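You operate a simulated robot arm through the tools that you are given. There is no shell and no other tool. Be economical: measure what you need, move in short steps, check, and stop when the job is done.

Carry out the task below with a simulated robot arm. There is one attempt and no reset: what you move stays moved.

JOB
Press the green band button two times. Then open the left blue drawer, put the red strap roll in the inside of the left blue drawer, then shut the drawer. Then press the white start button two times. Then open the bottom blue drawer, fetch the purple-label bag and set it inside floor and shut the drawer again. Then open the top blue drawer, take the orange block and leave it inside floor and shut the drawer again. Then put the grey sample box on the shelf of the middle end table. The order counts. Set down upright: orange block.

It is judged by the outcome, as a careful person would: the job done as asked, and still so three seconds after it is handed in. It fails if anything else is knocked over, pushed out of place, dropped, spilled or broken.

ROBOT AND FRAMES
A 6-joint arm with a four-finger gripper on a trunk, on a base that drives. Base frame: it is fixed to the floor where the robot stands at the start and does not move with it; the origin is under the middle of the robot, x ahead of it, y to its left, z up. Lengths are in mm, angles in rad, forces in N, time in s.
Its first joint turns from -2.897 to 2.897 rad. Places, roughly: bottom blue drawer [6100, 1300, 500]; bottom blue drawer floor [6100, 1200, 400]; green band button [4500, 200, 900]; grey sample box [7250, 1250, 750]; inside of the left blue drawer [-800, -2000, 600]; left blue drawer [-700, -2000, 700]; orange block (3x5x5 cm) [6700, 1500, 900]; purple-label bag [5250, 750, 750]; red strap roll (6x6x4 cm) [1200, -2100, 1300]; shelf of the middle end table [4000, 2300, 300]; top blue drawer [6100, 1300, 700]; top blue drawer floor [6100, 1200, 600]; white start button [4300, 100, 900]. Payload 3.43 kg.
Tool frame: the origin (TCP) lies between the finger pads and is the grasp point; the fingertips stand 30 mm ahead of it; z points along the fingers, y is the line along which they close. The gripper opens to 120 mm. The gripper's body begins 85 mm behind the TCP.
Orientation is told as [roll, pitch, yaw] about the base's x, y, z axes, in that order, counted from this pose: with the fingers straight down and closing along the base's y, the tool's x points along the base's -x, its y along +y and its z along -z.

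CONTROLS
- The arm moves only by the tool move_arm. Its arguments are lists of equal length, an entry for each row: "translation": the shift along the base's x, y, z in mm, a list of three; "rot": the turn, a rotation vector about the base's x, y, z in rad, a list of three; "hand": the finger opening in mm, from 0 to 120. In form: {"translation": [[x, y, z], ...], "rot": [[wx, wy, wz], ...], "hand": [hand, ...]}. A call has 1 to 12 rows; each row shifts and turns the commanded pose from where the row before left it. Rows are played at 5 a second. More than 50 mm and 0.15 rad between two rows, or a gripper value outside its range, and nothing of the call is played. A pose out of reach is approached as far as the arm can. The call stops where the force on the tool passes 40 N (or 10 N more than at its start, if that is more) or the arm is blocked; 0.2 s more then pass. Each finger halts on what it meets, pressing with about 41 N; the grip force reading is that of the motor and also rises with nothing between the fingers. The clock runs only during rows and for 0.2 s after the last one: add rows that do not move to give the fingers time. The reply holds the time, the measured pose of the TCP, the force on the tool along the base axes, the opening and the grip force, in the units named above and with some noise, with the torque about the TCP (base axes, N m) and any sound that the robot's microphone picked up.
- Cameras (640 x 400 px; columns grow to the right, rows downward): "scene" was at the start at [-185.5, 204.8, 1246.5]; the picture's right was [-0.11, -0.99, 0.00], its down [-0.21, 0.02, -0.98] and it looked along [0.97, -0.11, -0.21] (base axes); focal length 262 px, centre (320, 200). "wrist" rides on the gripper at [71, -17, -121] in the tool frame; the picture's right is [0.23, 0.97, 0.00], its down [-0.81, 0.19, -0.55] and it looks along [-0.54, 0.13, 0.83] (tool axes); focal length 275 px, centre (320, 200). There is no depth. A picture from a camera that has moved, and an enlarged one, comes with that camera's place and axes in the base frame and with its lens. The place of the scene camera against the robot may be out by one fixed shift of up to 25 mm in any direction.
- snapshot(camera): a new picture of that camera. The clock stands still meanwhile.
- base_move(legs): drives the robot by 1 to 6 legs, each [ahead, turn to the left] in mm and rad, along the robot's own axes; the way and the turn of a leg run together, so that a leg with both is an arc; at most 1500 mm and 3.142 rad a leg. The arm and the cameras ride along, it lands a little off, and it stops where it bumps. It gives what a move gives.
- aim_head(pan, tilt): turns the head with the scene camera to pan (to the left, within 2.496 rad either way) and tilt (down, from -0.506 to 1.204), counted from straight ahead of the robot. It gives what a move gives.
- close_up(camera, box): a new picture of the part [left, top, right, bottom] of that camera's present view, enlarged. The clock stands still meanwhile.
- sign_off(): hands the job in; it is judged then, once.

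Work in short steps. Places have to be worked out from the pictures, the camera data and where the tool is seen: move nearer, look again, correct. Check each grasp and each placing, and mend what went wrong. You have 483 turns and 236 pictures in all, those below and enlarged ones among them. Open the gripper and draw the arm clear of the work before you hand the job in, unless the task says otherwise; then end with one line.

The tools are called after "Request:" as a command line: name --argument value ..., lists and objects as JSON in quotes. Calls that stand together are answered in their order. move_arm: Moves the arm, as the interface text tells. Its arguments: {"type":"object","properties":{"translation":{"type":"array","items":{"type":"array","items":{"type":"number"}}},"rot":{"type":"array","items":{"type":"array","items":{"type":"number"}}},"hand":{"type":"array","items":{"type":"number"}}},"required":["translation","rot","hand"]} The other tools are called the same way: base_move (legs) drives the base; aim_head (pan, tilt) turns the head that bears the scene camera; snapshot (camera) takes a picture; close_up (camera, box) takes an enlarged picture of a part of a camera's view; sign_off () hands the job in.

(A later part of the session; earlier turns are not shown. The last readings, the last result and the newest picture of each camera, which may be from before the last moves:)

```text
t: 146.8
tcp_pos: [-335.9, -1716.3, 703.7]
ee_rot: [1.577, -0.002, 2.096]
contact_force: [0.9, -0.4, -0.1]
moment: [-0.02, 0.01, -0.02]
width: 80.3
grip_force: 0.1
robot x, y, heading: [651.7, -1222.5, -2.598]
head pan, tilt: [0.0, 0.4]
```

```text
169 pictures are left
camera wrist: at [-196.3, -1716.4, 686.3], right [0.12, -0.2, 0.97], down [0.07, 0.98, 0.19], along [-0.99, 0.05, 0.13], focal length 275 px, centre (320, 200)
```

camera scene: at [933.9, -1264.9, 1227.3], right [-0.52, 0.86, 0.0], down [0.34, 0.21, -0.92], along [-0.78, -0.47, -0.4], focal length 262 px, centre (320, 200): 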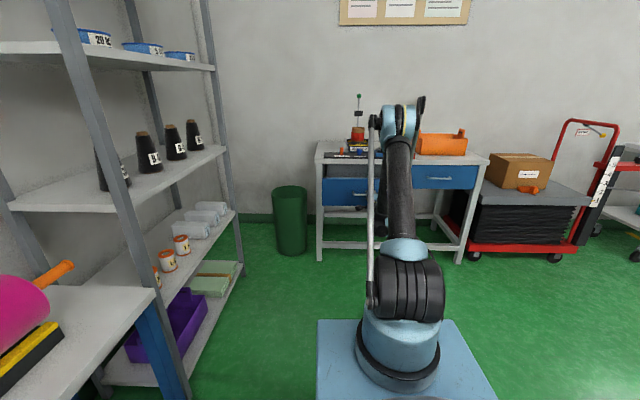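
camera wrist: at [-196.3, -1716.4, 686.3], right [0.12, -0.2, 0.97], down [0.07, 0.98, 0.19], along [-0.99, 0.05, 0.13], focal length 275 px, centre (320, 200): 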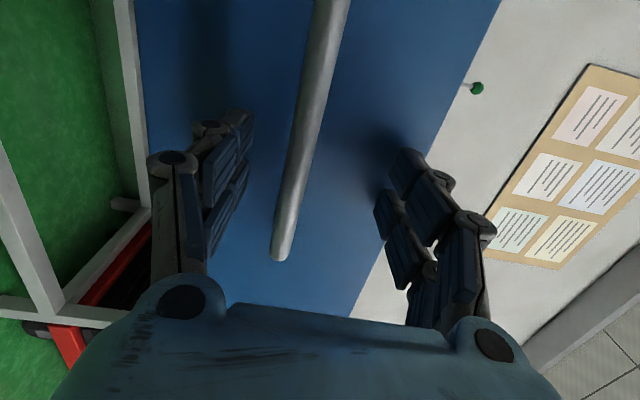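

Fingers are clear of the bar. I back off 120 mm, then raise and turn the tool back down.

Request:
base_move --legs '[[-120, 0]]'

Request:
move_arm --translation '[[0, 0, 28], [0, 0, 28], [0, 0, 28], [0, 0, 28], [0, 0, 28], [0, 0, 28], [0, 0, 28], [0, 0, 28], [0, 0, 28], [0, 0, 28], [0, 0, 28]]' --rot '[[0.1224, 0.0735, 0], [0.1224, 0.0735, 0], [0.1224, 0.0735, 0], [0.1224, 0.0735, 0], [0.1224, 0.0735, 0], [0.1224, 0.0735, 0], [0.1224, 0.0735, 0], [0.1224, 0.0735, 0], [0.1224, 0.0735, 0], [0.1224, 0.0735, 0], [0.1224, 0.0735, 0]]' --hand '[80, 80, 80, 80, 80, 80, 80, 80, 80, 80, 80]'

Request:
move_arm --translation '[[0, 0, 0], [0, 0, 0], [0, 0, 0], [0, 0, 0], [0, 0, 0], [0, 0, 0], [0, 0, 0], [0, 0, 0], [0, 0, 0], [0, 0, 0], [0, 0, 0]]' --rot '[[0.073, -0.122, 0], [0.073, -0.122, 0], [0.073, -0.122, 0], [0.073, -0.122, 0], [0.073, -0.122, 0], [0.073, -0.122, 0], [0.073, -0.122, 0], [0.073, -0.122, 0], [0.073, -0.122, 0], [0.073, -0.122, 0], [0.073, -0.122, 0]]' --hand '[80, 80, 80, 80, 80, 80, 80, 80, 80, 80, 80]'

Request:
snapshot --camera "wrist"

```text
t: 148.0
tcp_pos: [-232.8, -1655.8, 704.1]
ee_rot: [1.576, -0.003, 2.094]
contact_force: [0.7, 0.7, -0.1]
moment: [0.0, 0.01, 0.01]
width: 80.0
grip_force: 0.1
robot x, y, heading: [743.0, -1154.7, -2.596]
head pan, tilt: [0.0, 0.4]
```

```text
t: 150.4
tcp_pos: [-226.6, -1647.9, 1026.2]
ee_rot: [-2.898, -1.556, 0.315]
contact_force: [-0.8, 0.0, 0.2]
moment: [-0.02, 0.03, 0.0]
width: 79.7
grip_force: 0.1
robot x, y, heading: [747.6, -1155.8, -2.596]
head pan, tilt: [0.0, 0.4]
```

```text
t: 152.8
tcp_pos: [-225.1, -1649.5, 1026.1]
ee_rot: [0.021, -0.024, -2.602]
contact_force: [0.4, 0.6, 0.6]
moment: [-0.01, 0.06, 0.02]
width: 80.0
grip_force: 0.1
robot x, y, heading: [751.3, -1158.7, -2.598]
head pan, tilt: [0.0, 0.4]
```

```text
168 pictures are left
camera wrist: at [-172.2, -1593.5, 1144.4], right [0.7, -0.72, 0.02], down [-0.59, -0.56, 0.57], along [-0.4, -0.41, -0.82], focal length 275 px, centre (320, 200)
```

wrist: 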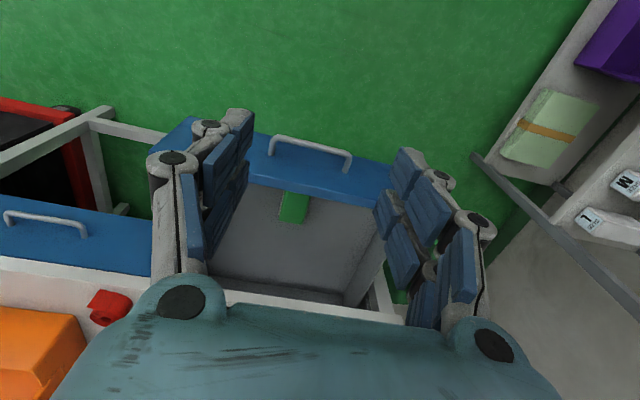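

The drawer is open and holds a green item near its front; the back is free. I retract the arm, then drive up to about (150,-1520), keeping clear of the open drawer.

Request:
move_arm --translation '[[40, 24, 15], [40, 24, 15], [40, 24, 15], [40, 24, 15], [40, 24, 15], [40, 24, 15], [40, 24, 15], [40, 24, 15], [30, 18, 15]]' --rot '[[0.012, -0.021, 0], [0.017, 0.01, 0], [0, 0, 0], [0, 0, 0], [0, 0, 0], [0, 0, 0], [0, 0, 0], [0, 0, 0], [0, 0, 0]]' --hand '[80, 80, 80, 80, 80, 80, 80, 80, 80]'

Request:
base_move --legs '[[600, 0]]'

Request:
aim_head --pan 0.0 --tilt 0.6

Request:
snapshot --camera "scene"

```text
t: 154.8
tcp_pos: [125.4, -1439.7, 1158.4]
ee_rot: [0.0, 0.001, -2.602]
contact_force: [-1.7, -0.7, -0.3]
moment: [0.05, -0.04, -0.01]
width: 80.0
grip_force: 0.0
robot x, y, heading: [749.3, -1153.4, -2.596]
head pan, tilt: [0.0, 0.4]
```

```text
t: 158.2
tcp_pos: [-390.5, -1748.3, 1158.3]
ee_rot: [0.002, 0.0, -2.606]
contact_force: [0.2, -0.5, 0.0]
moment: [0.03, -0.02, 0.0]
width: 80.3
grip_force: 0.1
robot x, y, heading: [236.2, -1469.3, -2.599]
head pan, tilt: [0.0, 0.4]
```

```text
t: 159.0
tcp_pos: [-377.6, -1740.1, 1166.9]
ee_rot: [0.001, -0.012, -2.605]
contact_force: [0.1, -0.7, 0.3]
moment: [0.0, -0.03, -0.01]
width: 80.0
grip_force: 0.0
robot x, y, heading: [230.4, -1470.3, -2.6]
head pan, tilt: [0.0, 0.6]
```

```text
167 pictures are left
camera scene: at [525.8, -1511.1, 1209.2], right [-0.51, 0.86, 0.0], down [0.49, 0.3, -0.82], along [-0.7, -0.42, -0.58], focal length 262 px, centre (320, 200)
```

scene: 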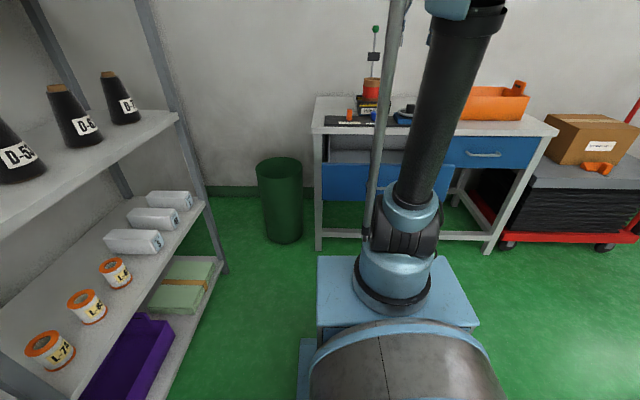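

There is ample room; I drive 85 mm more and swing the hand over the roll.

Request:
base_move --legs '[[85, 0]]'

Request:
move_arm --translation '[[-20, 40, 0], [-40, 25, 0], [-45, 15, 0], [-45, 15, 0], [-45, 15, -10], [-45, 15, -10], [-45, 10, -15], [-45, 5, -15]]' --rot '[[0.006, -0.01, 0], [0, 0, 0], [0, 0, 0], [0, 0, 0], [0, 0, 0], [0, 0, 0], [0, 0, 0], [0, 0, 0]]' --hand '[90, 90, 90, 90, 90, 90, 90, 90]'

Request:
snapshot --camera "wrist"

```text
t: 160.1
tcp_pos: [-451.1, -1784.9, 1164.9]
ee_rot: [0.002, -0.012, -2.605]
contact_force: [0.2, 0.5, -0.5]
moment: [-0.01, 0.0, 0.0]
width: 80.0
grip_force: 0.1
robot x, y, heading: [158.8, -1513.4, -2.599]
head pan, tilt: [0.0, 0.6]
```

```text
t: 161.9
tcp_pos: [-767.7, -1639.9, 1124.8]
ee_rot: [0.003, -0.014, -2.606]
contact_force: [1.4, -0.9, 1.3]
moment: [-0.01, 0.13, -0.07]
width: 89.9
grip_force: 0.1
robot x, y, heading: [161.2, -1510.9, -2.601]
head pan, tilt: [0.0, 0.6]
```

```text
166 pictures are left
camera wrist: at [-714.7, -1586.1, 1244.5], right [0.7, -0.72, 0.0], down [-0.59, -0.57, 0.56], along [-0.41, -0.39, -0.83], focal length 275 px, centre (320, 200)
```

wrist: 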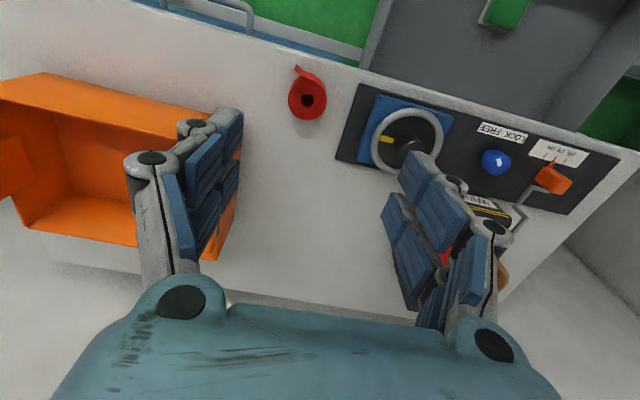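

The roll is at (-805,-1643). I go over it and descend.

Request:
move_arm --translation '[[-37, -3, -20], [0, 0, -45], [0, 0, -45], [0, 0, -45], [0, 0, -45], [0, 0, -35]]' --rot '[[0.007, -0.012, 0], [0, 0, 0], [0, 0, 0], [0, 0, 0], [0, 0, 0], [0, 0, 0]]' --hand '[90, 90, 90, 90, 90, 90]'

Request:
snapshot --camera "wrist"

```text
t: 163.3
tcp_pos: [-805.0, -1641.5, 887.6]
ee_rot: [0.003, 0.002, -2.606]
contact_force: [0.6, 0.4, 0.1]
moment: [-0.01, 0.03, -0.01]
width: 89.8
grip_force: 0.0
robot x, y, heading: [161.0, -1511.1, -2.598]
head pan, tilt: [0.0, 0.6]
```

```text
165 pictures are left
camera wrist: at [-754.0, -1589.6, 1008.0], right [0.7, -0.72, 0.0], down [-0.6, -0.58, 0.55], along [-0.4, -0.39, -0.83], focal length 275 px, centre (320, 200)
```

wrist: 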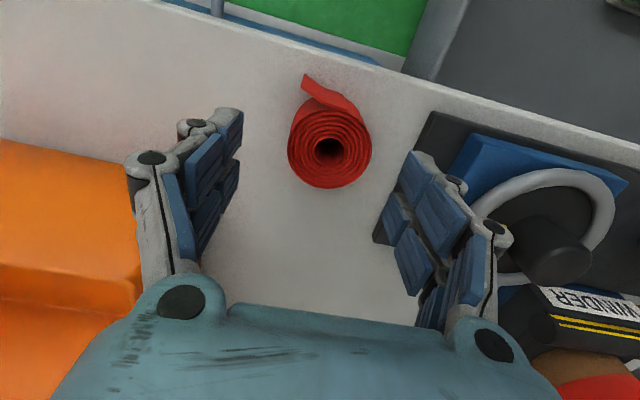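

Aligned. I narrow the opening to 76 to stay off the mat, go down and grip.

Request:
move_arm --translation '[[2, -1, -10], [0, 0, -20], [0, 0, -14], [0, 0, -5], [0, 0, 0], [0, 0, 0], [0, 0, 0]]' --rot '[[0, 0, 0], [0, 0, 0], [0, 0, 0], [0, 0, 0], [0, 0, 0], [0, 0, 0], [0, 0, 0]]' --hand '[76, 76, 76, 76, 60, 50, 44]'

Request:
snapshot --camera "wrist"

```text
t: 164.9
tcp_pos: [-803.7, -1642.0, 841.1]
ee_rot: [0.001, 0.0, -2.606]
contact_force: [-0.5, -0.3, 1.2]
moment: [-0.02, -0.02, 0.05]
width: 51.5
grip_force: 41.3
robot x, y, heading: [161.1, -1512.6, -2.6]
head pan, tilt: [0.0, 0.6]
```

```text
164 pictures are left
camera wrist: at [-751.9, -1589.6, 960.9], right [0.7, -0.72, 0.0], down [-0.6, -0.58, 0.55], along [-0.4, -0.39, -0.83], focal length 275 px, centre (320, 200)
```

wrist: 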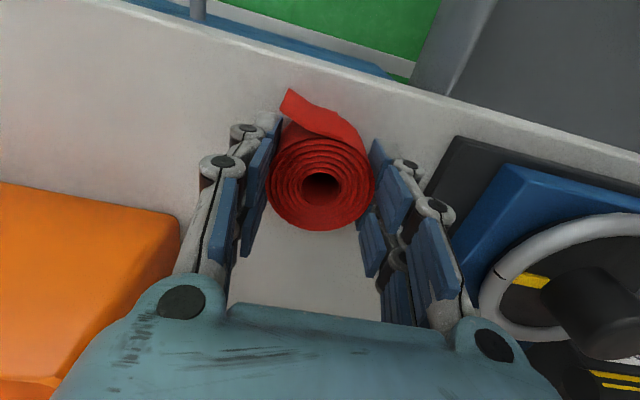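

Gripped at 51 mm. I lift, move out in front of the desk, then left over the open drawer.

Request:
move_arm --translation '[[0, 0, 30], [0, 0, 45], [0, 0, 45], [40, 24, 0], [40, 24, 0], [40, 24, 0], [40, 24, 0], [25, -42, 0], [25, -42, 0], [25, -42, 0], [25, -42, 0], [25, -42, 0]]' --rot '[[0, 0, 0], [0, 0, 0], [0, 0, 0], [0, 0, 0], [0, 0, 0], [0, 0, 0], [0, 0, 0], [0, 0, 0], [0, 0, 0], [0, 0, 0], [0, 0, 0], [0, 0, 0]]' --hand '[44, 44, 44, 44, 44, 44, 44, 44, 44, 44, 44, 44]'

Request:
snapshot --camera "wrist"

```text
t: 167.5
tcp_pos: [-520.6, -1754.3, 960.8]
ee_rot: [0.002, 0.002, -2.605]
contact_force: [-0.4, 0.0, -0.7]
moment: [0.02, 0.02, -0.03]
width: 51.0
grip_force: 41.0
robot x, y, heading: [162.8, -1512.9, -2.6]
head pan, tilt: [0.0, 0.6]
```

```text
163 pictures are left
camera wrist: at [-469.2, -1702.6, 1082.1], right [0.69, -0.72, 0.0], down [-0.6, -0.58, 0.55], along [-0.4, -0.38, -0.83], focal length 275 px, centre (320, 200)
```

wrist: 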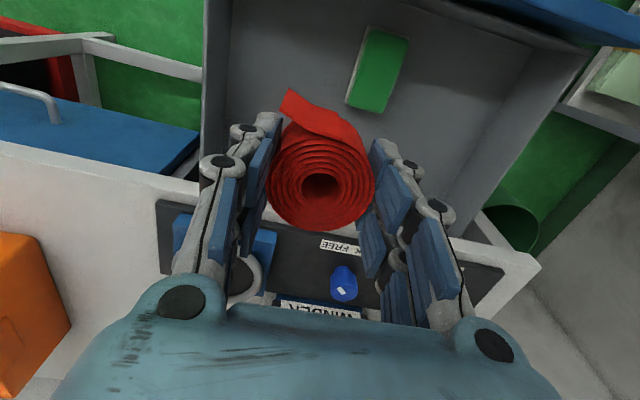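

The green block is at about (-459,-1810) inside the drawer. I choose a spot about 110 mm left of it, near (-415,-1920), and lower part way.

Request:
move_arm --translation '[[26, -41, 0], [26, -41, 0], [26, -42, 0], [27, -42, 0], [0, 0, -45], [0, 0, -45], [0, 0, -45], [0, 0, -45]]' --rot '[[0, 0, 0], [0, 0, 0], [0, 0, 0], [0, 0, 0], [0, 0, 0], [0, 0, 0], [0, 0, 0], [0, 0, 0]]' --hand '[44, 44, 44, 44, 44, 44, 44, 44]'

Request:
snapshot --camera "wrist"

Request:
close_up --camera "scene" --box '[300, 90, 460, 220]'

```text
t: 169.3
tcp_pos: [-412.7, -1920.8, 780.0]
ee_rot: [0.002, 0.001, -2.607]
contact_force: [-0.5, -0.4, -1.3]
moment: [-0.01, 0.03, 0.0]
width: 51.2
grip_force: 40.8
robot x, y, heading: [159.6, -1509.6, -2.602]
head pan, tilt: [0.0, 0.6]
```

```text
162 pictures are left
camera wrist: at [-361.1, -1868.0, 901.3], right [0.69, -0.72, 0.0], down [-0.6, -0.58, 0.55], along [-0.4, -0.39, -0.83], focal length 275 px, centre (320, 200)
```

wrist: 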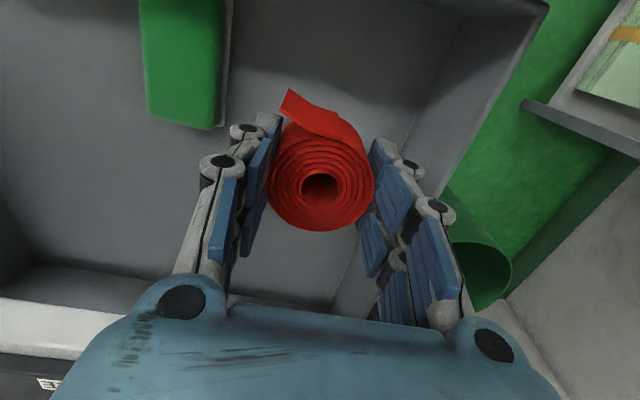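

```text
3.08 times, centred on (380, 155) of scene
camera zoom: at [452.4, -1555.2, 1209.2], right [-0.51, 0.86, 0.0], down [0.49, 0.3, -0.82], along [-0.7, -0.42, -0.58], focal length 806 px, centre (135, 338)
```

zoom: 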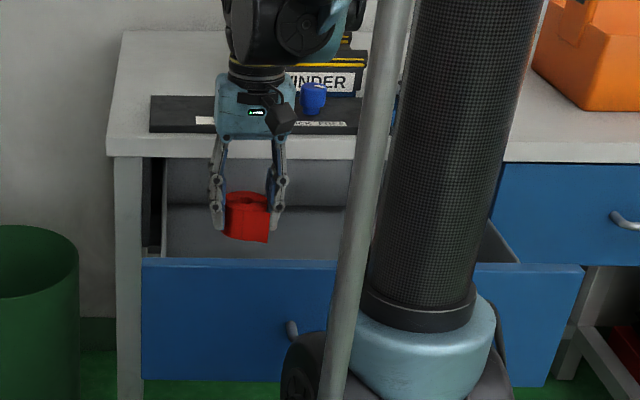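

About 95 mm is clear to the drawer's side wall and the green block is well to the other side. I descend gradually until touch.

Request:
move_arm --translation '[[0, 0, -40], [0, 0, -25], [0, 0, -10], [0, 0, -8], [0, 0, -6], [0, 0, -5], [0, 0, -5]]' --rot '[[0, 0, 0], [0, 0, 0], [0, 0, 0], [0, 0, 0], [0, 0, 0], [0, 0, 0], [0, 0, 0]]' --hand '[44, 44, 44, 44, 44, 44, 44]'

Request:
snapshot --camera "wrist"

```text
t: 170.9
tcp_pos: [-413.6, -1921.5, 680.1]
ee_rot: [0.0, 0.002, -2.605]
contact_force: [1.1, 0.0, -1.4]
moment: [0.01, -0.03, -0.03]
width: 51.3
grip_force: 41.1
robot x, y, heading: [160.7, -1513.8, -2.603]
head pan, tilt: [0.0, 0.6]
```

```text
160 pictures are left
camera wrist: at [-362.5, -1868.9, 801.8], right [0.7, -0.72, 0.0], down [-0.6, -0.58, 0.55], along [-0.4, -0.39, -0.83], focal length 275 px, centre (320, 200)
```

wrist: 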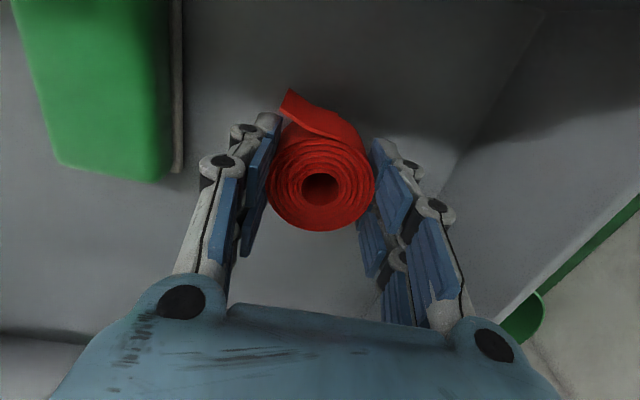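

Still clear, no contact yet. I continue down in small steps.

Request:
move_arm --translation '[[0, 0, -8], [0, 0, -7], [0, 0, -6], [0, 0, -5], [0, 0, -4], [0, 0, -4]]' --rot '[[0, 0, 0], [0, 0, 0], [0, 0, 0], [0, 0, 0], [0, 0, 0], [0, 0, 0]]' --hand '[44, 44, 44, 44, 44, 44]'

```text
t: 171.5
tcp_pos: [-407.7, -1918.2, 674.7]
ee_rot: [0.003, -0.011, -2.606]
contact_force: [-1.4, -0.8, -2.4]
moment: [0.1, -0.17, -0.02]
width: 51.1
grip_force: 40.5
robot x, y, heading: [159.5, -1512.9, -2.598]
head pan, tilt: [0.0, 0.6]
stopped in row 3: the force on the tool passed its limit at 52 N (the readings are from after the stop); the commanded pose is now the measured one
```

It touched the floor near z≈664 and rebounded. I lower 8 mm to just above and release, then rise.

Request:
move_arm --translation '[[0, 0, -5], [0, 0, -4], [0, 0, 0], [0, 0, 0]]' --rot '[[0.006, -0.01, 0], [0, 0, 0], [0, 0, 0], [0, 0, 0]]' --hand '[44, 44, 60, 74]'

Request:
move_arm --translation '[[0, 0, 30], [0, 0, 45], [0, 0, 45], [0, 0, 45], [0, 0, 45], [0, 0, 45]]' --rot '[[0, 0, 0], [0, 0, 0], [0, 0, 0], [0, 0, 0], [0, 0, 0], [0, 0, 0]]' --hand '[74, 74, 74, 74, 74, 74]'

Request:
snapshot --camera "wrist"

```text
t: 172.5
tcp_pos: [-407.5, -1916.7, 666.1]
ee_rot: [0.001, 0.0, -2.607]
contact_force: [-0.5, -0.6, -0.2]
moment: [-0.01, 0.02, 0.01]
width: 73.9
grip_force: 0.0
robot x, y, heading: [159.2, -1512.1, -2.605]
head pan, tilt: [0.0, 0.6]
```

```text
t: 173.9
tcp_pos: [-406.7, -1919.8, 919.7]
ee_rot: [0.002, 0.0, -2.607]
contact_force: [-0.5, -0.2, 0.0]
moment: [-0.01, 0.0, -0.01]
width: 74.1
grip_force: 0.1
robot x, y, heading: [162.2, -1509.8, -2.598]
head pan, tilt: [0.0, 0.6]
```

```text
159 pictures are left
camera wrist: at [-354.6, -1866.7, 1041.2], right [0.7, -0.72, 0.0], down [-0.6, -0.58, 0.55], along [-0.4, -0.39, -0.83], focal length 275 px, centre (320, 200)
```

wrist: 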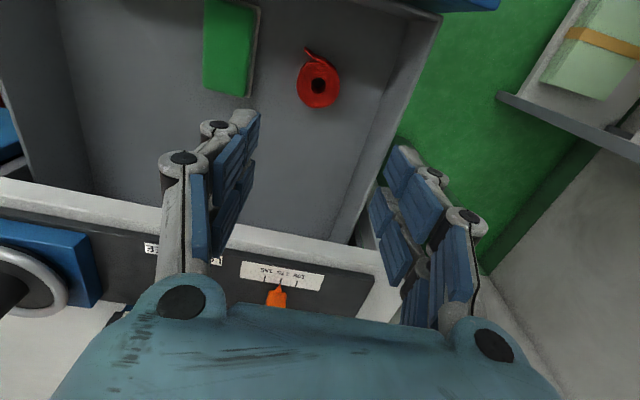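

The roll stands upright in the drawer. To shut it, I close the fingers, back up 220 mm and lower the tool in front of the handle bar.

Request:
base_move --legs '[[-220, 0]]'

Request:
move_arm --translation '[[-22, 37, 0], [-22, 37, 0], [-23, 37, 0], [0, 0, -45], [0, 0, -45]]' --rot '[[0, 0, 0], [0, 0, 0], [0, 0, 0], [0, 0, 0], [0, 0, 0]]' --hand '[40, 0, 0, 0, 0]'

Request:
snapshot --camera "wrist"

```text
t: 175.6
tcp_pos: [-221.5, -1805.7, 920.0]
ee_rot: [0.002, 0.003, -2.609]
contact_force: [-0.1, 0.7, 0.5]
moment: [0.01, -0.01, 0.0]
width: 74.1
grip_force: 0.2
robot x, y, heading: [345.0, -1400.8, -2.608]
head pan, tilt: [0.0, 0.6]
```

```text
t: 176.8
tcp_pos: [-279.6, -1685.4, 838.3]
ee_rot: [0.001, -0.012, -2.61]
contact_force: [0.2, 0.6, 0.5]
moment: [-0.02, -0.01, -0.02]
width: 0.2
grip_force: 33.8
robot x, y, heading: [348.2, -1400.0, -2.607]
head pan, tilt: [0.0, 0.6]
```

```text
158 pictures are left
camera wrist: at [-225.5, -1633.1, 958.5], right [0.69, -0.72, 0.0], down [-0.6, -0.57, 0.56], along [-0.41, -0.39, -0.83], focal length 275 px, centre (320, 200)
```

wrist: 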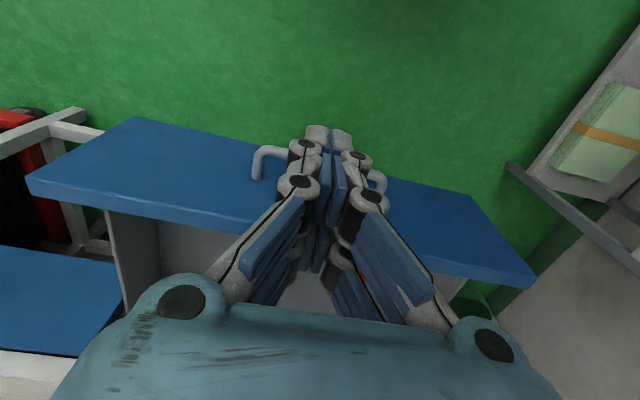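

The tool is about 50 mm outside the bar and centred on it. I lower to z≈700.

Request:
move_arm --translation '[[0, 0, -46], [0, 0, -46], [0, 0, -46]]' --rot '[[0, 0, 0], [0, 0, 0], [0, 0, 0]]' --hand '[0, 0, 0]'

Request:
move_arm --translation '[[-21, -13, 0], [-21, -13, 0], [-21, -13, 0], [-21, -13, 0]]' --rot '[[0, 0, 0], [0, 0, 0], [0, 0, 0], [0, 0, 0]]' --hand '[0, 0, 0, 0]'

```text
t: 177.6
tcp_pos: [-279.3, -1689.6, 699.5]
ee_rot: [0.003, -0.011, -2.609]
contact_force: [-0.5, 0.0, -0.8]
moment: [-0.06, 0.04, 0.03]
width: 0.0
grip_force: 33.4
robot x, y, heading: [346.4, -1399.6, -2.605]
head pan, tilt: [0.0, 0.6]
```

```text
t: 178.6
tcp_pos: [-363.3, -1741.6, 699.8]
ee_rot: [0.001, -0.013, -2.611]
contact_force: [-0.3, 0.2, -0.3]
moment: [0.0, 0.03, 0.02]
width: 0.0
grip_force: 33.3
robot x, y, heading: [349.6, -1401.9, -2.601]
head pan, tilt: [0.0, 0.6]
```

Little force felt; I check whether the drawer is moving.

Request:
snapshot --camera "wrist"

Request:
close_up --camera "scene" --box '[300, 70, 480, 220]'

```text
157 pictures are left
camera wrist: at [-309.8, -1688.3, 819.8], right [0.69, -0.72, 0.0], down [-0.6, -0.57, 0.56], along [-0.41, -0.39, -0.83], focal length 275 px, centre (320, 200)
```

wrist: 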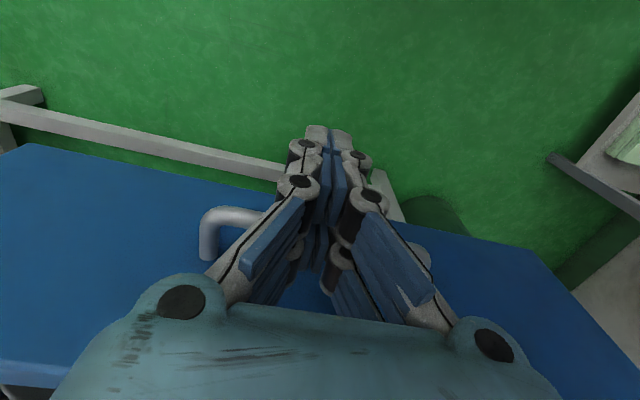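

```text
2.67 times, centred on (390, 145) of scene
camera zoom: at [638.9, -1444.1, 1209.2], right [-0.51, 0.86, 0.0], down [0.49, 0.29, -0.82], along [-0.7, -0.42, -0.58], focal length 698 px, centre (133, 347)
```

zoom: 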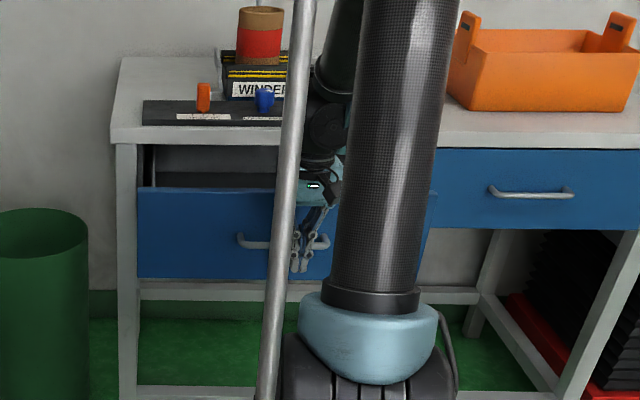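

The drawer slides easily with the bar against the fingers. I keep pushing with the arm.

Request:
move_arm --translation '[[-26, -15, 0], [-26, -15, 0], [-26, -15, 0], [-26, -15, 0], [-26, -15, 0], [-26, -15, 0]]' --rot '[[0, 0, 0], [0, 0, 0], [0, 0, 0], [0, 0, 0], [0, 0, 0], [0, 0, 0]]' --hand '[0, 0, 0, 0, 0, 0]'

```text
t: 180.0
tcp_pos: [-519.0, -1830.2, 698.7]
ee_rot: [0.001, -0.012, -2.609]
contact_force: [0.2, -0.4, 0.4]
moment: [-0.01, 0.06, -0.01]
width: 0.1
grip_force: 33.3
robot x, y, heading: [348.7, -1398.6, -2.607]
head pan, tilt: [0.0, 0.6]
```

Request:
move_arm --translation '[[-13, -8, 0], [-13, -8, 0], [-10, -6, 0], [-8, -5, 0], [-8, -5, 0], [-6, -4, 0]]' --rot '[[0, 0, 0], [0, 0, 0], [0, 0, 0], [0, 0, 0], [0, 0, 0], [0, 0, 0]]' --hand '[0, 0, 0, 0, 0, 0]'

Request:
close_up --camera "scene" --box '[300, 70, 480, 220]'

```text
t: 181.1
tcp_pos: [-552.9, -1853.9, 709.7]
ee_rot: [0.002, -0.015, -2.608]
contact_force: [-2.6, -1.0, -2.3]
moment: [0.12, -0.2, 0.0]
width: 0.3
grip_force: 33.2
robot x, y, heading: [345.3, -1398.2, -2.604]
head pan, tilt: [0.0, 0.6]
stopped in row 5: the force on the tool passed its limit at 61 N (the readings are from after the stop); the commanded pose is now the measured one
```

```text
2.67 times, centred on (390, 145) of scene
camera zoom: at [637.9, -1444.7, 1209.5], right [-0.51, 0.86, 0.0], down [0.5, 0.3, -0.82], along [-0.7, -0.42, -0.58], focal length 698 px, centre (133, 347)
```

zoom: 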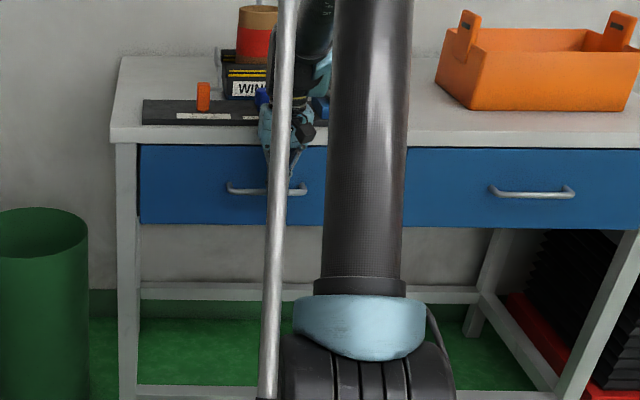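

The drawer is fully shut. I retract and raise the arm, then drive straight back to the button bench.

Request:
move_arm --translation '[[30, 18, 0], [35, 21, 20], [35, 21, 25], [30, 18, 35], [20, 12, 40], [0, 0, 50], [0, 0, 50], [0, 0, 50], [20, 12, 40], [30, 18, 30], [30, 18, 20]]' --rot '[[0, 0, 0], [0.006, -0.01, 0], [0, 0, 0], [0, 0, 0], [0, 0, 0], [0, 0, 0], [0, 0, 0], [0, 0, 0], [0, 0, 0], [0, 0, 0], [0, 0, 0]]' --hand '[0, 0, 0, 0, 0, 0, 0, 0, 0, 0, 0]'

Request:
base_move --legs '[[0, 1.573], [0, 1.573]]'

Request:
aim_head --pan 0.1 --tilt 0.35

Request:
snapshot --camera "scene"

```text
t: 183.5
tcp_pos: [-322.9, -1717.0, 1068.6]
ee_rot: [0.003, -0.004, -2.61]
contact_force: [0.5, -0.1, -1.0]
moment: [0.04, -0.03, -0.04]
width: 0.2
grip_force: 33.3
robot x, y, heading: [346.6, -1404.4, -2.607]
head pan, tilt: [0.0, 0.6]
```

```text
t: 187.4
tcp_pos: [509.9, -2096.6, 1086.2]
ee_rot: [0.003, -0.029, -1.248]
contact_force: [-0.5, 0.8, 0.1]
moment: [-0.11, -0.02, -0.02]
width: 0.1
grip_force: 34.0
robot x, y, heading: [332.7, -1407.5, -1.232]
head pan, tilt: [0.0, 0.6]
stopped in leg 1: the robot was blocked; the commanded pose is now the measured one
```

```text
t: 188.2
tcp_pos: [509.8, -2097.1, 1085.9]
ee_rot: [0.002, -0.028, -1.246]
contact_force: [-0.1, 0.4, 0.2]
moment: [0.04, -0.04, 0.0]
width: 0.0
grip_force: 33.0
robot x, y, heading: [339.6, -1407.0, -1.233]
head pan, tilt: [0.099, 0.351]
```

```text
154 pictures are left
camera scene: at [477.7, -1137.9, 1231.8], right [-0.91, -0.42, 0.0], down [-0.15, 0.32, -0.93], along [0.39, -0.85, -0.36], focal length 262 px, centre (320, 200)
```

scene: 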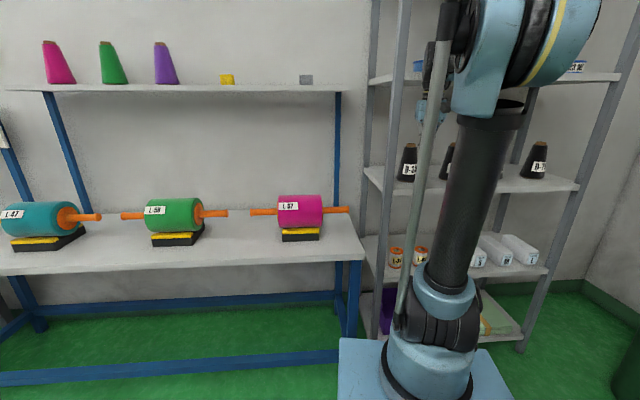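

The extended arm swept into the rack and was blocked by its post. I look closely before moving anything.

Request:
close_up --camera "scene" --box '[350, 40, 560, 210]'

Request:
snapshot --camera "wrist"

```text
2.35 times, centred on (455, 125) of scene
camera zoom: at [477.7, -1137.9, 1231.8], right [-0.91, -0.42, 0.0], down [-0.15, 0.32, -0.93], along [0.39, -0.85, -0.36], focal length 616 px, centre (2, 376)
```

zoom: 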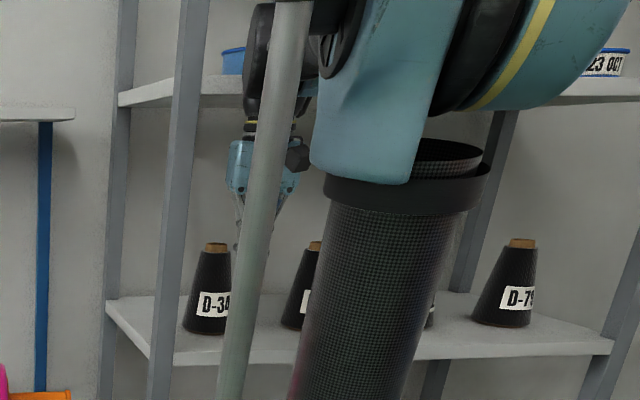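

```text
152 pictures are left
camera wrist: at [470.1, -2030.8, 1204.2], right [0.85, 0.53, 0.0], down [0.43, -0.69, 0.58], along [0.3, -0.49, -0.82], focal length 275 px, centre (320, 200)
```

wrist: 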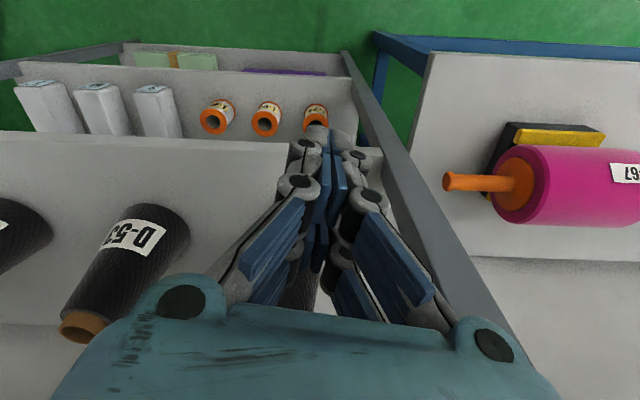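

All four cones still stand. The hand is just inside the rack front beside the post; I withdraw it straight out toward the robot.

Request:
move_arm --translation '[[-14, 22, 0], [-24, 40, 0], [-24, 40, 0], [-24, 40, 0], [-20, 40, 0], [-18, 40, 0], [-18, 40, 0]]' --rot '[[0, 0, 0], [0, 0, 0], [0, 0, 0], [0, 0, 0], [0, 0, 0], [0, 0, 0], [0, 0, 0]]' --hand '[0, 0, 0, 0, 0, 0, 0]'

Request:
snapshot --camera "scene"

Request:
snapshot --camera "wrist"

```text
t: 189.8
tcp_pos: [370.0, -1834.6, 1087.0]
ee_rot: [0.002, -0.029, -1.248]
contact_force: [0.5, -0.6, 0.2]
moment: [0.0, 0.0, 0.01]
width: 0.0
grip_force: 33.5
robot x, y, heading: [336.5, -1408.7, -1.239]
head pan, tilt: [0.099, 0.351]
```

```text
151 pictures are left
camera scene: at [477.7, -1137.9, 1231.9], right [-0.91, -0.42, 0.0], down [-0.15, 0.32, -0.93], along [0.39, -0.85, -0.36], focal length 262 px, centre (320, 200)
```

scene: 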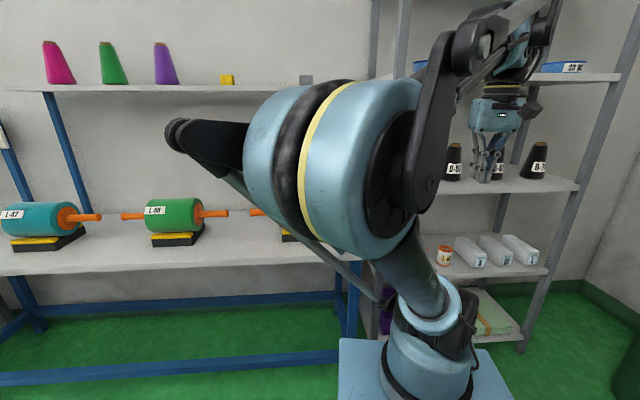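

```text
150 pictures are left
camera wrist: at [330.0, -1767.2, 1206.4], right [0.85, 0.53, -0.01], down [0.43, -0.69, 0.57], along [0.3, -0.49, -0.82], focal length 275 px, centre (320, 200)
```

wrist: 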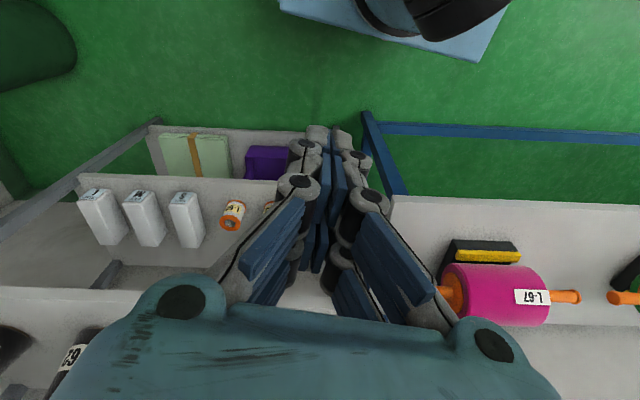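

The arm is tucked and the rack is undisturbed. I turn the rest of the way and start back.

Request:
base_move --legs '[[0, 1.78], [1000, 0]]'

Request:
aim_head --pan 0.15 --tilt 0.4

Request:
snapshot --camera "scene"

```text
t: 199.9
tcp_pos: [1612.3, -766.6, 1086.7]
ee_rot: [0.001, -0.027, 0.532]
contact_force: [-0.8, -0.6, -0.6]
moment: [0.01, 0.0, 0.02]
width: 0.0
grip_force: 33.7
robot x, y, heading: [1197.6, -888.2, 0.542]
head pan, tilt: [0.099, 0.351]
```

```text
t: 200.6
tcp_pos: [1600.7, -773.2, 1092.6]
ee_rot: [0.0, -0.04, 0.533]
contact_force: [-0.2, -0.1, 0.1]
moment: [0.0, -0.01, 0.01]
width: 0.1
grip_force: 33.4
robot x, y, heading: [1204.5, -888.3, 0.547]
head pan, tilt: [0.15, 0.4]
```

```text
149 pictures are left
camera scene: at [940.4, -805.4, 1227.4], right [0.64, -0.77, 0.0], down [-0.31, -0.26, -0.92], along [0.7, 0.59, -0.4], focal length 262 px, centre (320, 200)
```

scene: 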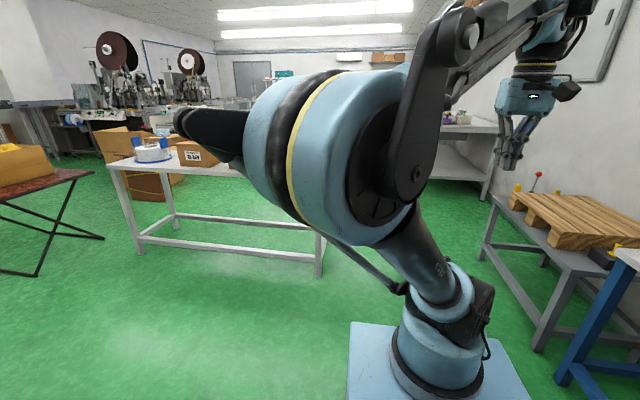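

The way is clear. I drive back to the stance before the button bench.

Request:
base_move --legs '[[1450, 0], [1450, 0], [400, 0], [0, -1.588]]'

Request:
aim_head --pan 0.1 --tilt 0.45

Request:
snapshot --camera "scene"

Request:
snapshot --camera "wrist"

```text
t: 221.3
tcp_pos: [4128.0, 418.1, 1092.7]
ee_rot: [-0.001, -0.039, -1.057]
contact_force: [0.4, -0.3, 0.2]
moment: [0.02, 0.04, -0.02]
width: 0.0
grip_force: 33.0
robot x, y, heading: [4026.8, 826.8, -1.046]
head pan, tilt: [0.15, 0.4]
```

```text
t: 221.9
tcp_pos: [4121.3, 429.4, 1096.7]
ee_rot: [0.0, -0.05, -1.059]
contact_force: [-0.5, -0.9, 0.4]
moment: [0.01, 0.01, 0.0]
width: 0.0
grip_force: 33.8
robot x, y, heading: [4025.7, 821.6, -1.048]
head pan, tilt: [0.099, 0.45]
```

```text
148 pictures are left
camera scene: at [4115.1, 1113.7, 1222.7], right [-0.81, -0.59, 0.0], down [-0.26, 0.36, -0.89], along [0.52, -0.72, -0.45], focal length 262 px, centre (320, 200)
```

scene: 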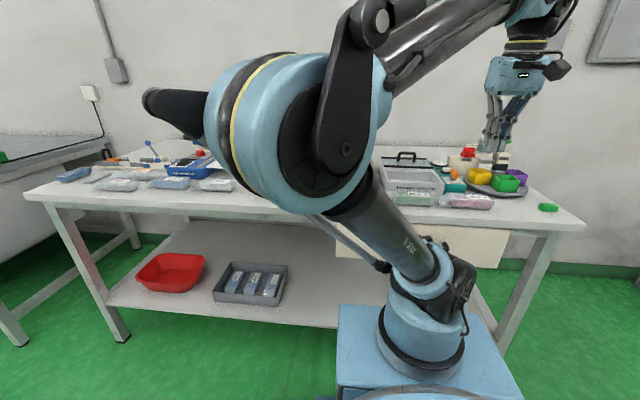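

```text
147 pictures are left
camera wrist: at [4069.4, 490.2, 1213.9], right [0.74, 0.68, -0.01], down [0.55, -0.59, 0.59], along [0.4, -0.44, -0.8], focal length 275 px, centre (320, 200)
```

wrist: 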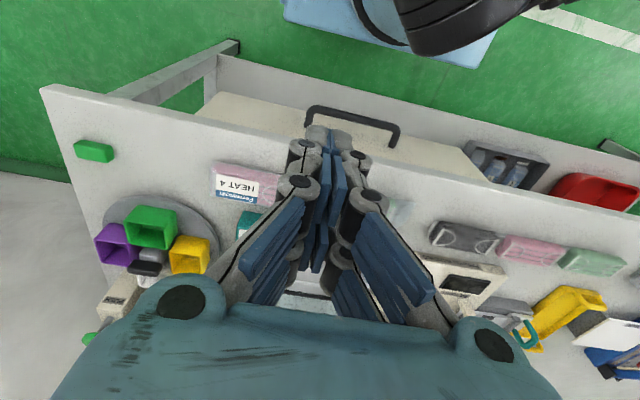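

I raise, level the tool, and move forward over the vacuum machine with the white start button.

Request:
move_arm --translation '[[10, -30, 30], [12, -40, 10], [12, -42, 0], [12, -42, 0], [12, -42, 0], [12, -42, 0]]' --rot '[[0.0435, 0.0245, 0], [0, 0, 0], [0, 0, 0], [0, 0, 0], [0, 0, 0], [0, 0, 0]]' --hand '[0, 0, 0, 0, 0, 0]'

Request:
snapshot --camera "wrist"

```text
t: 223.3
tcp_pos: [4191.9, 192.0, 1139.5]
ee_rot: [-0.002, -0.002, -1.059]
contact_force: [-0.1, 0.5, -0.2]
moment: [-0.04, -0.03, 0.02]
width: 0.4
grip_force: 33.6
robot x, y, heading: [4024.9, 826.6, -1.041]
head pan, tilt: [0.099, 0.45]
```

```text
146 pictures are left
camera wrist: at [4142.0, 246.9, 1259.8], right [0.74, 0.68, 0.0], down [0.56, -0.61, 0.55], along [0.38, -0.41, -0.83], focal length 275 px, centre (320, 200)
```

wrist: 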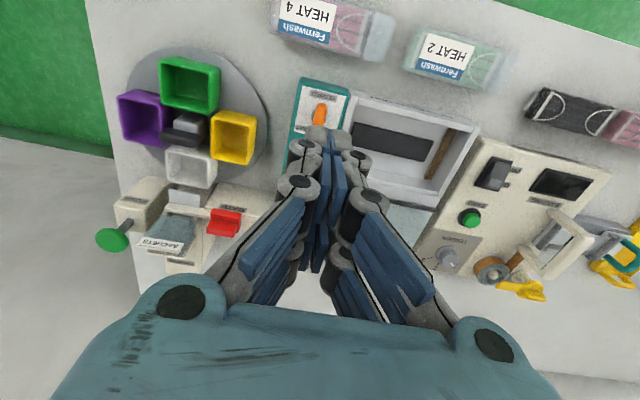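

The fingers hide the white button. I shift 80 mm sideways to see it.

Request:
move_arm --translation '[[30, 27, 0], [30, 27, 0]]' --rot '[[0, 0, 0], [0, 0, 0]]' --hand '[0, 0]'

Request:
snapshot --camera "wrist"

Request:
close_up --camera "wrist" --box '[200, 80, 360, 240]'

Request:
close_up --camera "scene" --box '[370, 120, 550, 220]'

```text
t: 223.9
tcp_pos: [4252.0, 245.2, 1138.8]
ee_rot: [0.001, -0.003, -1.058]
contact_force: [-0.4, 0.0, -0.3]
moment: [-0.04, 0.0, 0.01]
width: 0.3
grip_force: 33.0
robot x, y, heading: [4027.9, 823.7, -1.041]
head pan, tilt: [0.099, 0.45]
```

```text
145 pictures are left
camera wrist: at [4202.5, 300.2, 1258.7], right [0.73, 0.68, 0.0], down [0.56, -0.61, 0.55], along [0.38, -0.41, -0.83], focal length 275 px, centre (320, 200)
```

wrist: 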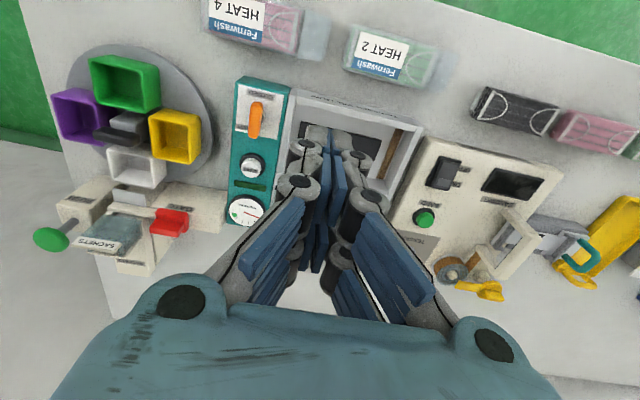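

```text
2.50 times, centred on (280, 160) of wrist
camera zoom: at [4202.5, 300.2, 1258.7], right [0.73, 0.68, 0.0], down [0.56, -0.61, 0.55], along [0.38, -0.41, -0.83], focal length 688 px, centre (420, 300)
```

zoom: 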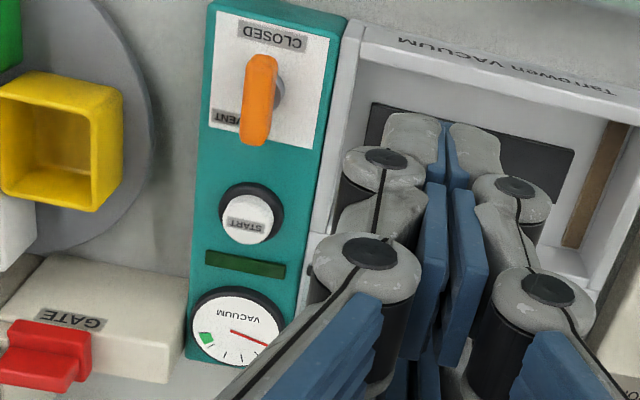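

```text
3.56 times, centred on (460, 170) of scene
camera zoom: at [4115.2, 1113.3, 1222.7], right [-0.81, -0.59, 0.0], down [-0.26, 0.36, -0.89], along [0.52, -0.72, -0.45], focal length 931 px, centre (-178, 307)
```

zoom: 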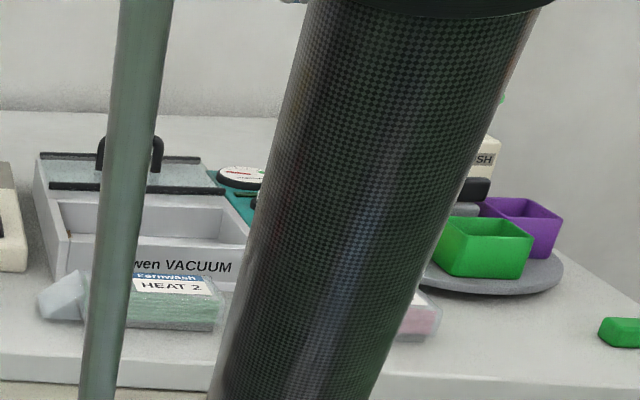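

The START button triangulates to about (4259,81,870). I move over it and lower part way to refine.

Request:
move_arm --translation '[[2, -41, 0], [2, -41, 0], [2, -41, 0], [1, -41, 0], [0, 0, -45], [0, 0, -45], [0, 0, -45], [0, 0, -35]]' --rot '[[0, 0, 0], [0, 0, 0], [0, 0, 0], [0, 0, 0], [0, 0, 0], [0, 0, 0], [0, 0, 0], [0, 0, 0]]' --hand '[0, 0, 0, 0, 0, 0, 0, 0]'

Request:
snapshot --camera "wrist"

Request:
close_up --camera "scene" --box '[370, 100, 550, 220]'

```text
t: 225.7
tcp_pos: [4259.2, 80.0, 966.1]
ee_rot: [0.001, -0.002, -1.057]
contact_force: [0.0, 0.5, 0.1]
moment: [-0.02, -0.03, -0.05]
width: 0.4
grip_force: 33.0
robot x, y, heading: [4026.5, 824.0, -1.041]
head pan, tilt: [0.099, 0.45]
```

```text
142 pictures are left
camera wrist: at [4208.2, 134.9, 1086.8], right [0.74, 0.68, 0.0], down [0.56, -0.61, 0.55], along [0.38, -0.41, -0.83], focal length 275 px, centre (320, 200)
```

wrist: 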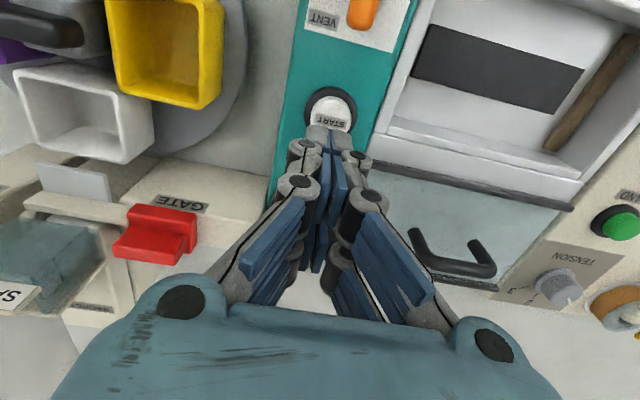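

```text
3.33 times, centred on (460, 160) of scene
camera zoom: at [4115.1, 1113.6, 1222.7], right [-0.81, -0.59, 0.0], down [-0.26, 0.36, -0.89], along [0.52, -0.72, -0.45], focal length 873 px, centre (-147, 333)
```

zoom: 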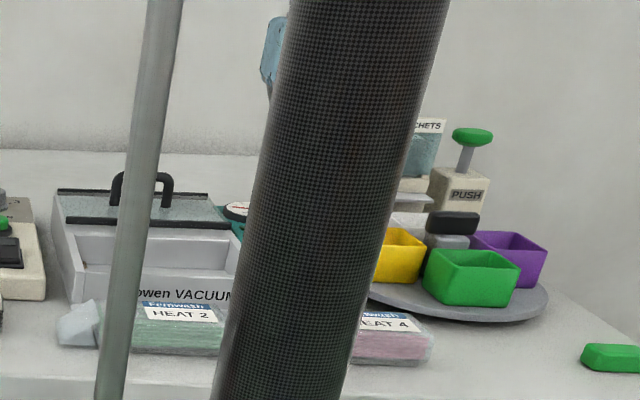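

The third ray places it nearer (4253,100,895). I shift (-6,+20), lower a little, and look again.

Request:
move_arm --translation '[[-6, 20, 0], [0, 0, -14]]' --rot '[[0, 0, 0], [0, 0, 0]]' --hand '[0, 0]'

Request:
snapshot --camera "wrist"

```text
t: 226.3
tcp_pos: [4251.9, 101.6, 952.8]
ee_rot: [-0.001, -0.001, -1.059]
contact_force: [0.9, -0.5, -0.7]
moment: [0.02, 0.03, -0.01]
width: 0.0
grip_force: 33.9
robot x, y, heading: [4030.0, 824.3, -1.045]
head pan, tilt: [0.099, 0.45]
```

```text
140 pictures are left
camera wrist: at [4202.3, 156.8, 1073.0], right [0.74, 0.68, 0.0], down [0.56, -0.61, 0.55], along [0.38, -0.41, -0.83], focal length 275 px, centre (320, 200)
```

wrist: 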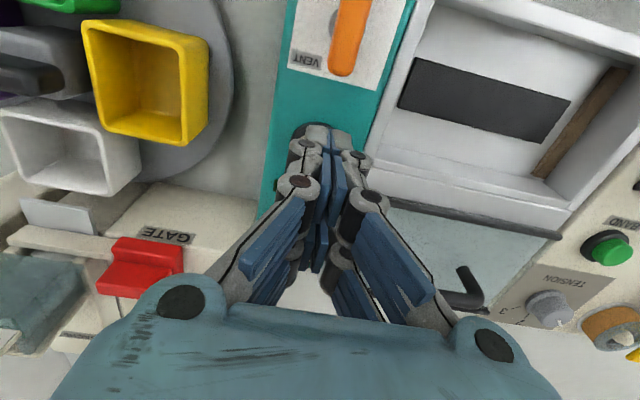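

The button is now right under the fingertips. I descend in small steps and listen for a click.

Request:
move_arm --translation '[[0, 0, -12], [0, 0, -8], [0, 0, -4], [0, 0, -3]]' --rot '[[0, 0, 0], [0, 0, 0], [0, 0, 0], [0, 0, 0]]' --hand '[0, 0, 0, 0]'

```text
t: 227.3
tcp_pos: [4251.9, 101.3, 925.7]
ee_rot: [0.0, -0.002, -1.057]
contact_force: [1.0, -0.8, 2.3]
moment: [-0.02, 0.0, 0.01]
width: 6.0
grip_force: 33.0
robot x, y, heading: [4023.4, 823.5, -1.043]
head pan, tilt: [0.099, 0.45]
heard: click
```

Click heard: first press. I lift clear and check.

Request:
move_arm --translation '[[0, 0, 8], [0, 0, 10], [0, 0, 0]]' --rot '[[0, 0, 0], [0, 0, 0], [0, 0, 0]]' --hand '[0, 0, 0]'

Request:
snapshot --camera "wrist"

```text
t: 228.1
tcp_pos: [4252.2, 101.8, 943.5]
ee_rot: [0.0, -0.001, -1.057]
contact_force: [-0.3, -0.1, 0.0]
moment: [0.03, -0.01, 0.0]
width: 0.0
grip_force: 33.7
robot x, y, heading: [4026.8, 822.6, -1.046]
head pan, tilt: [0.099, 0.45]
```

```text
139 pictures are left
camera wrist: at [4202.2, 157.0, 1064.1], right [0.74, 0.68, 0.0], down [0.56, -0.61, 0.55], along [0.38, -0.41, -0.83], focal length 275 px, centre (320, 200)
```

wrist: 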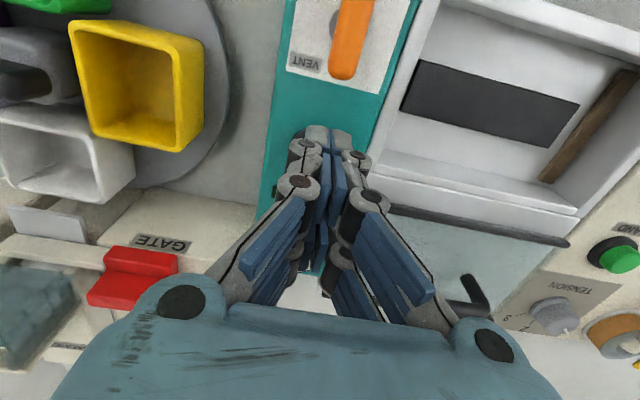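

Released. Second press now.

Request:
move_arm --translation '[[0, 0, -8], [0, 0, -7], [0, 0, -3]]' --rot '[[0, 0, 0], [0, 0, 0], [0, 0, 0]]' --hand '[0, 0, 0]'

```text
t: 228.9
tcp_pos: [4251.9, 101.7, 925.3]
ee_rot: [0.002, -0.003, -1.057]
contact_force: [-1.5, -0.2, 2.6]
moment: [-0.03, 0.0, -0.02]
width: 5.9
grip_force: 33.5
robot x, y, heading: [4028.4, 823.6, -1.045]
head pan, tilt: [0.099, 0.45]
heard: click
```

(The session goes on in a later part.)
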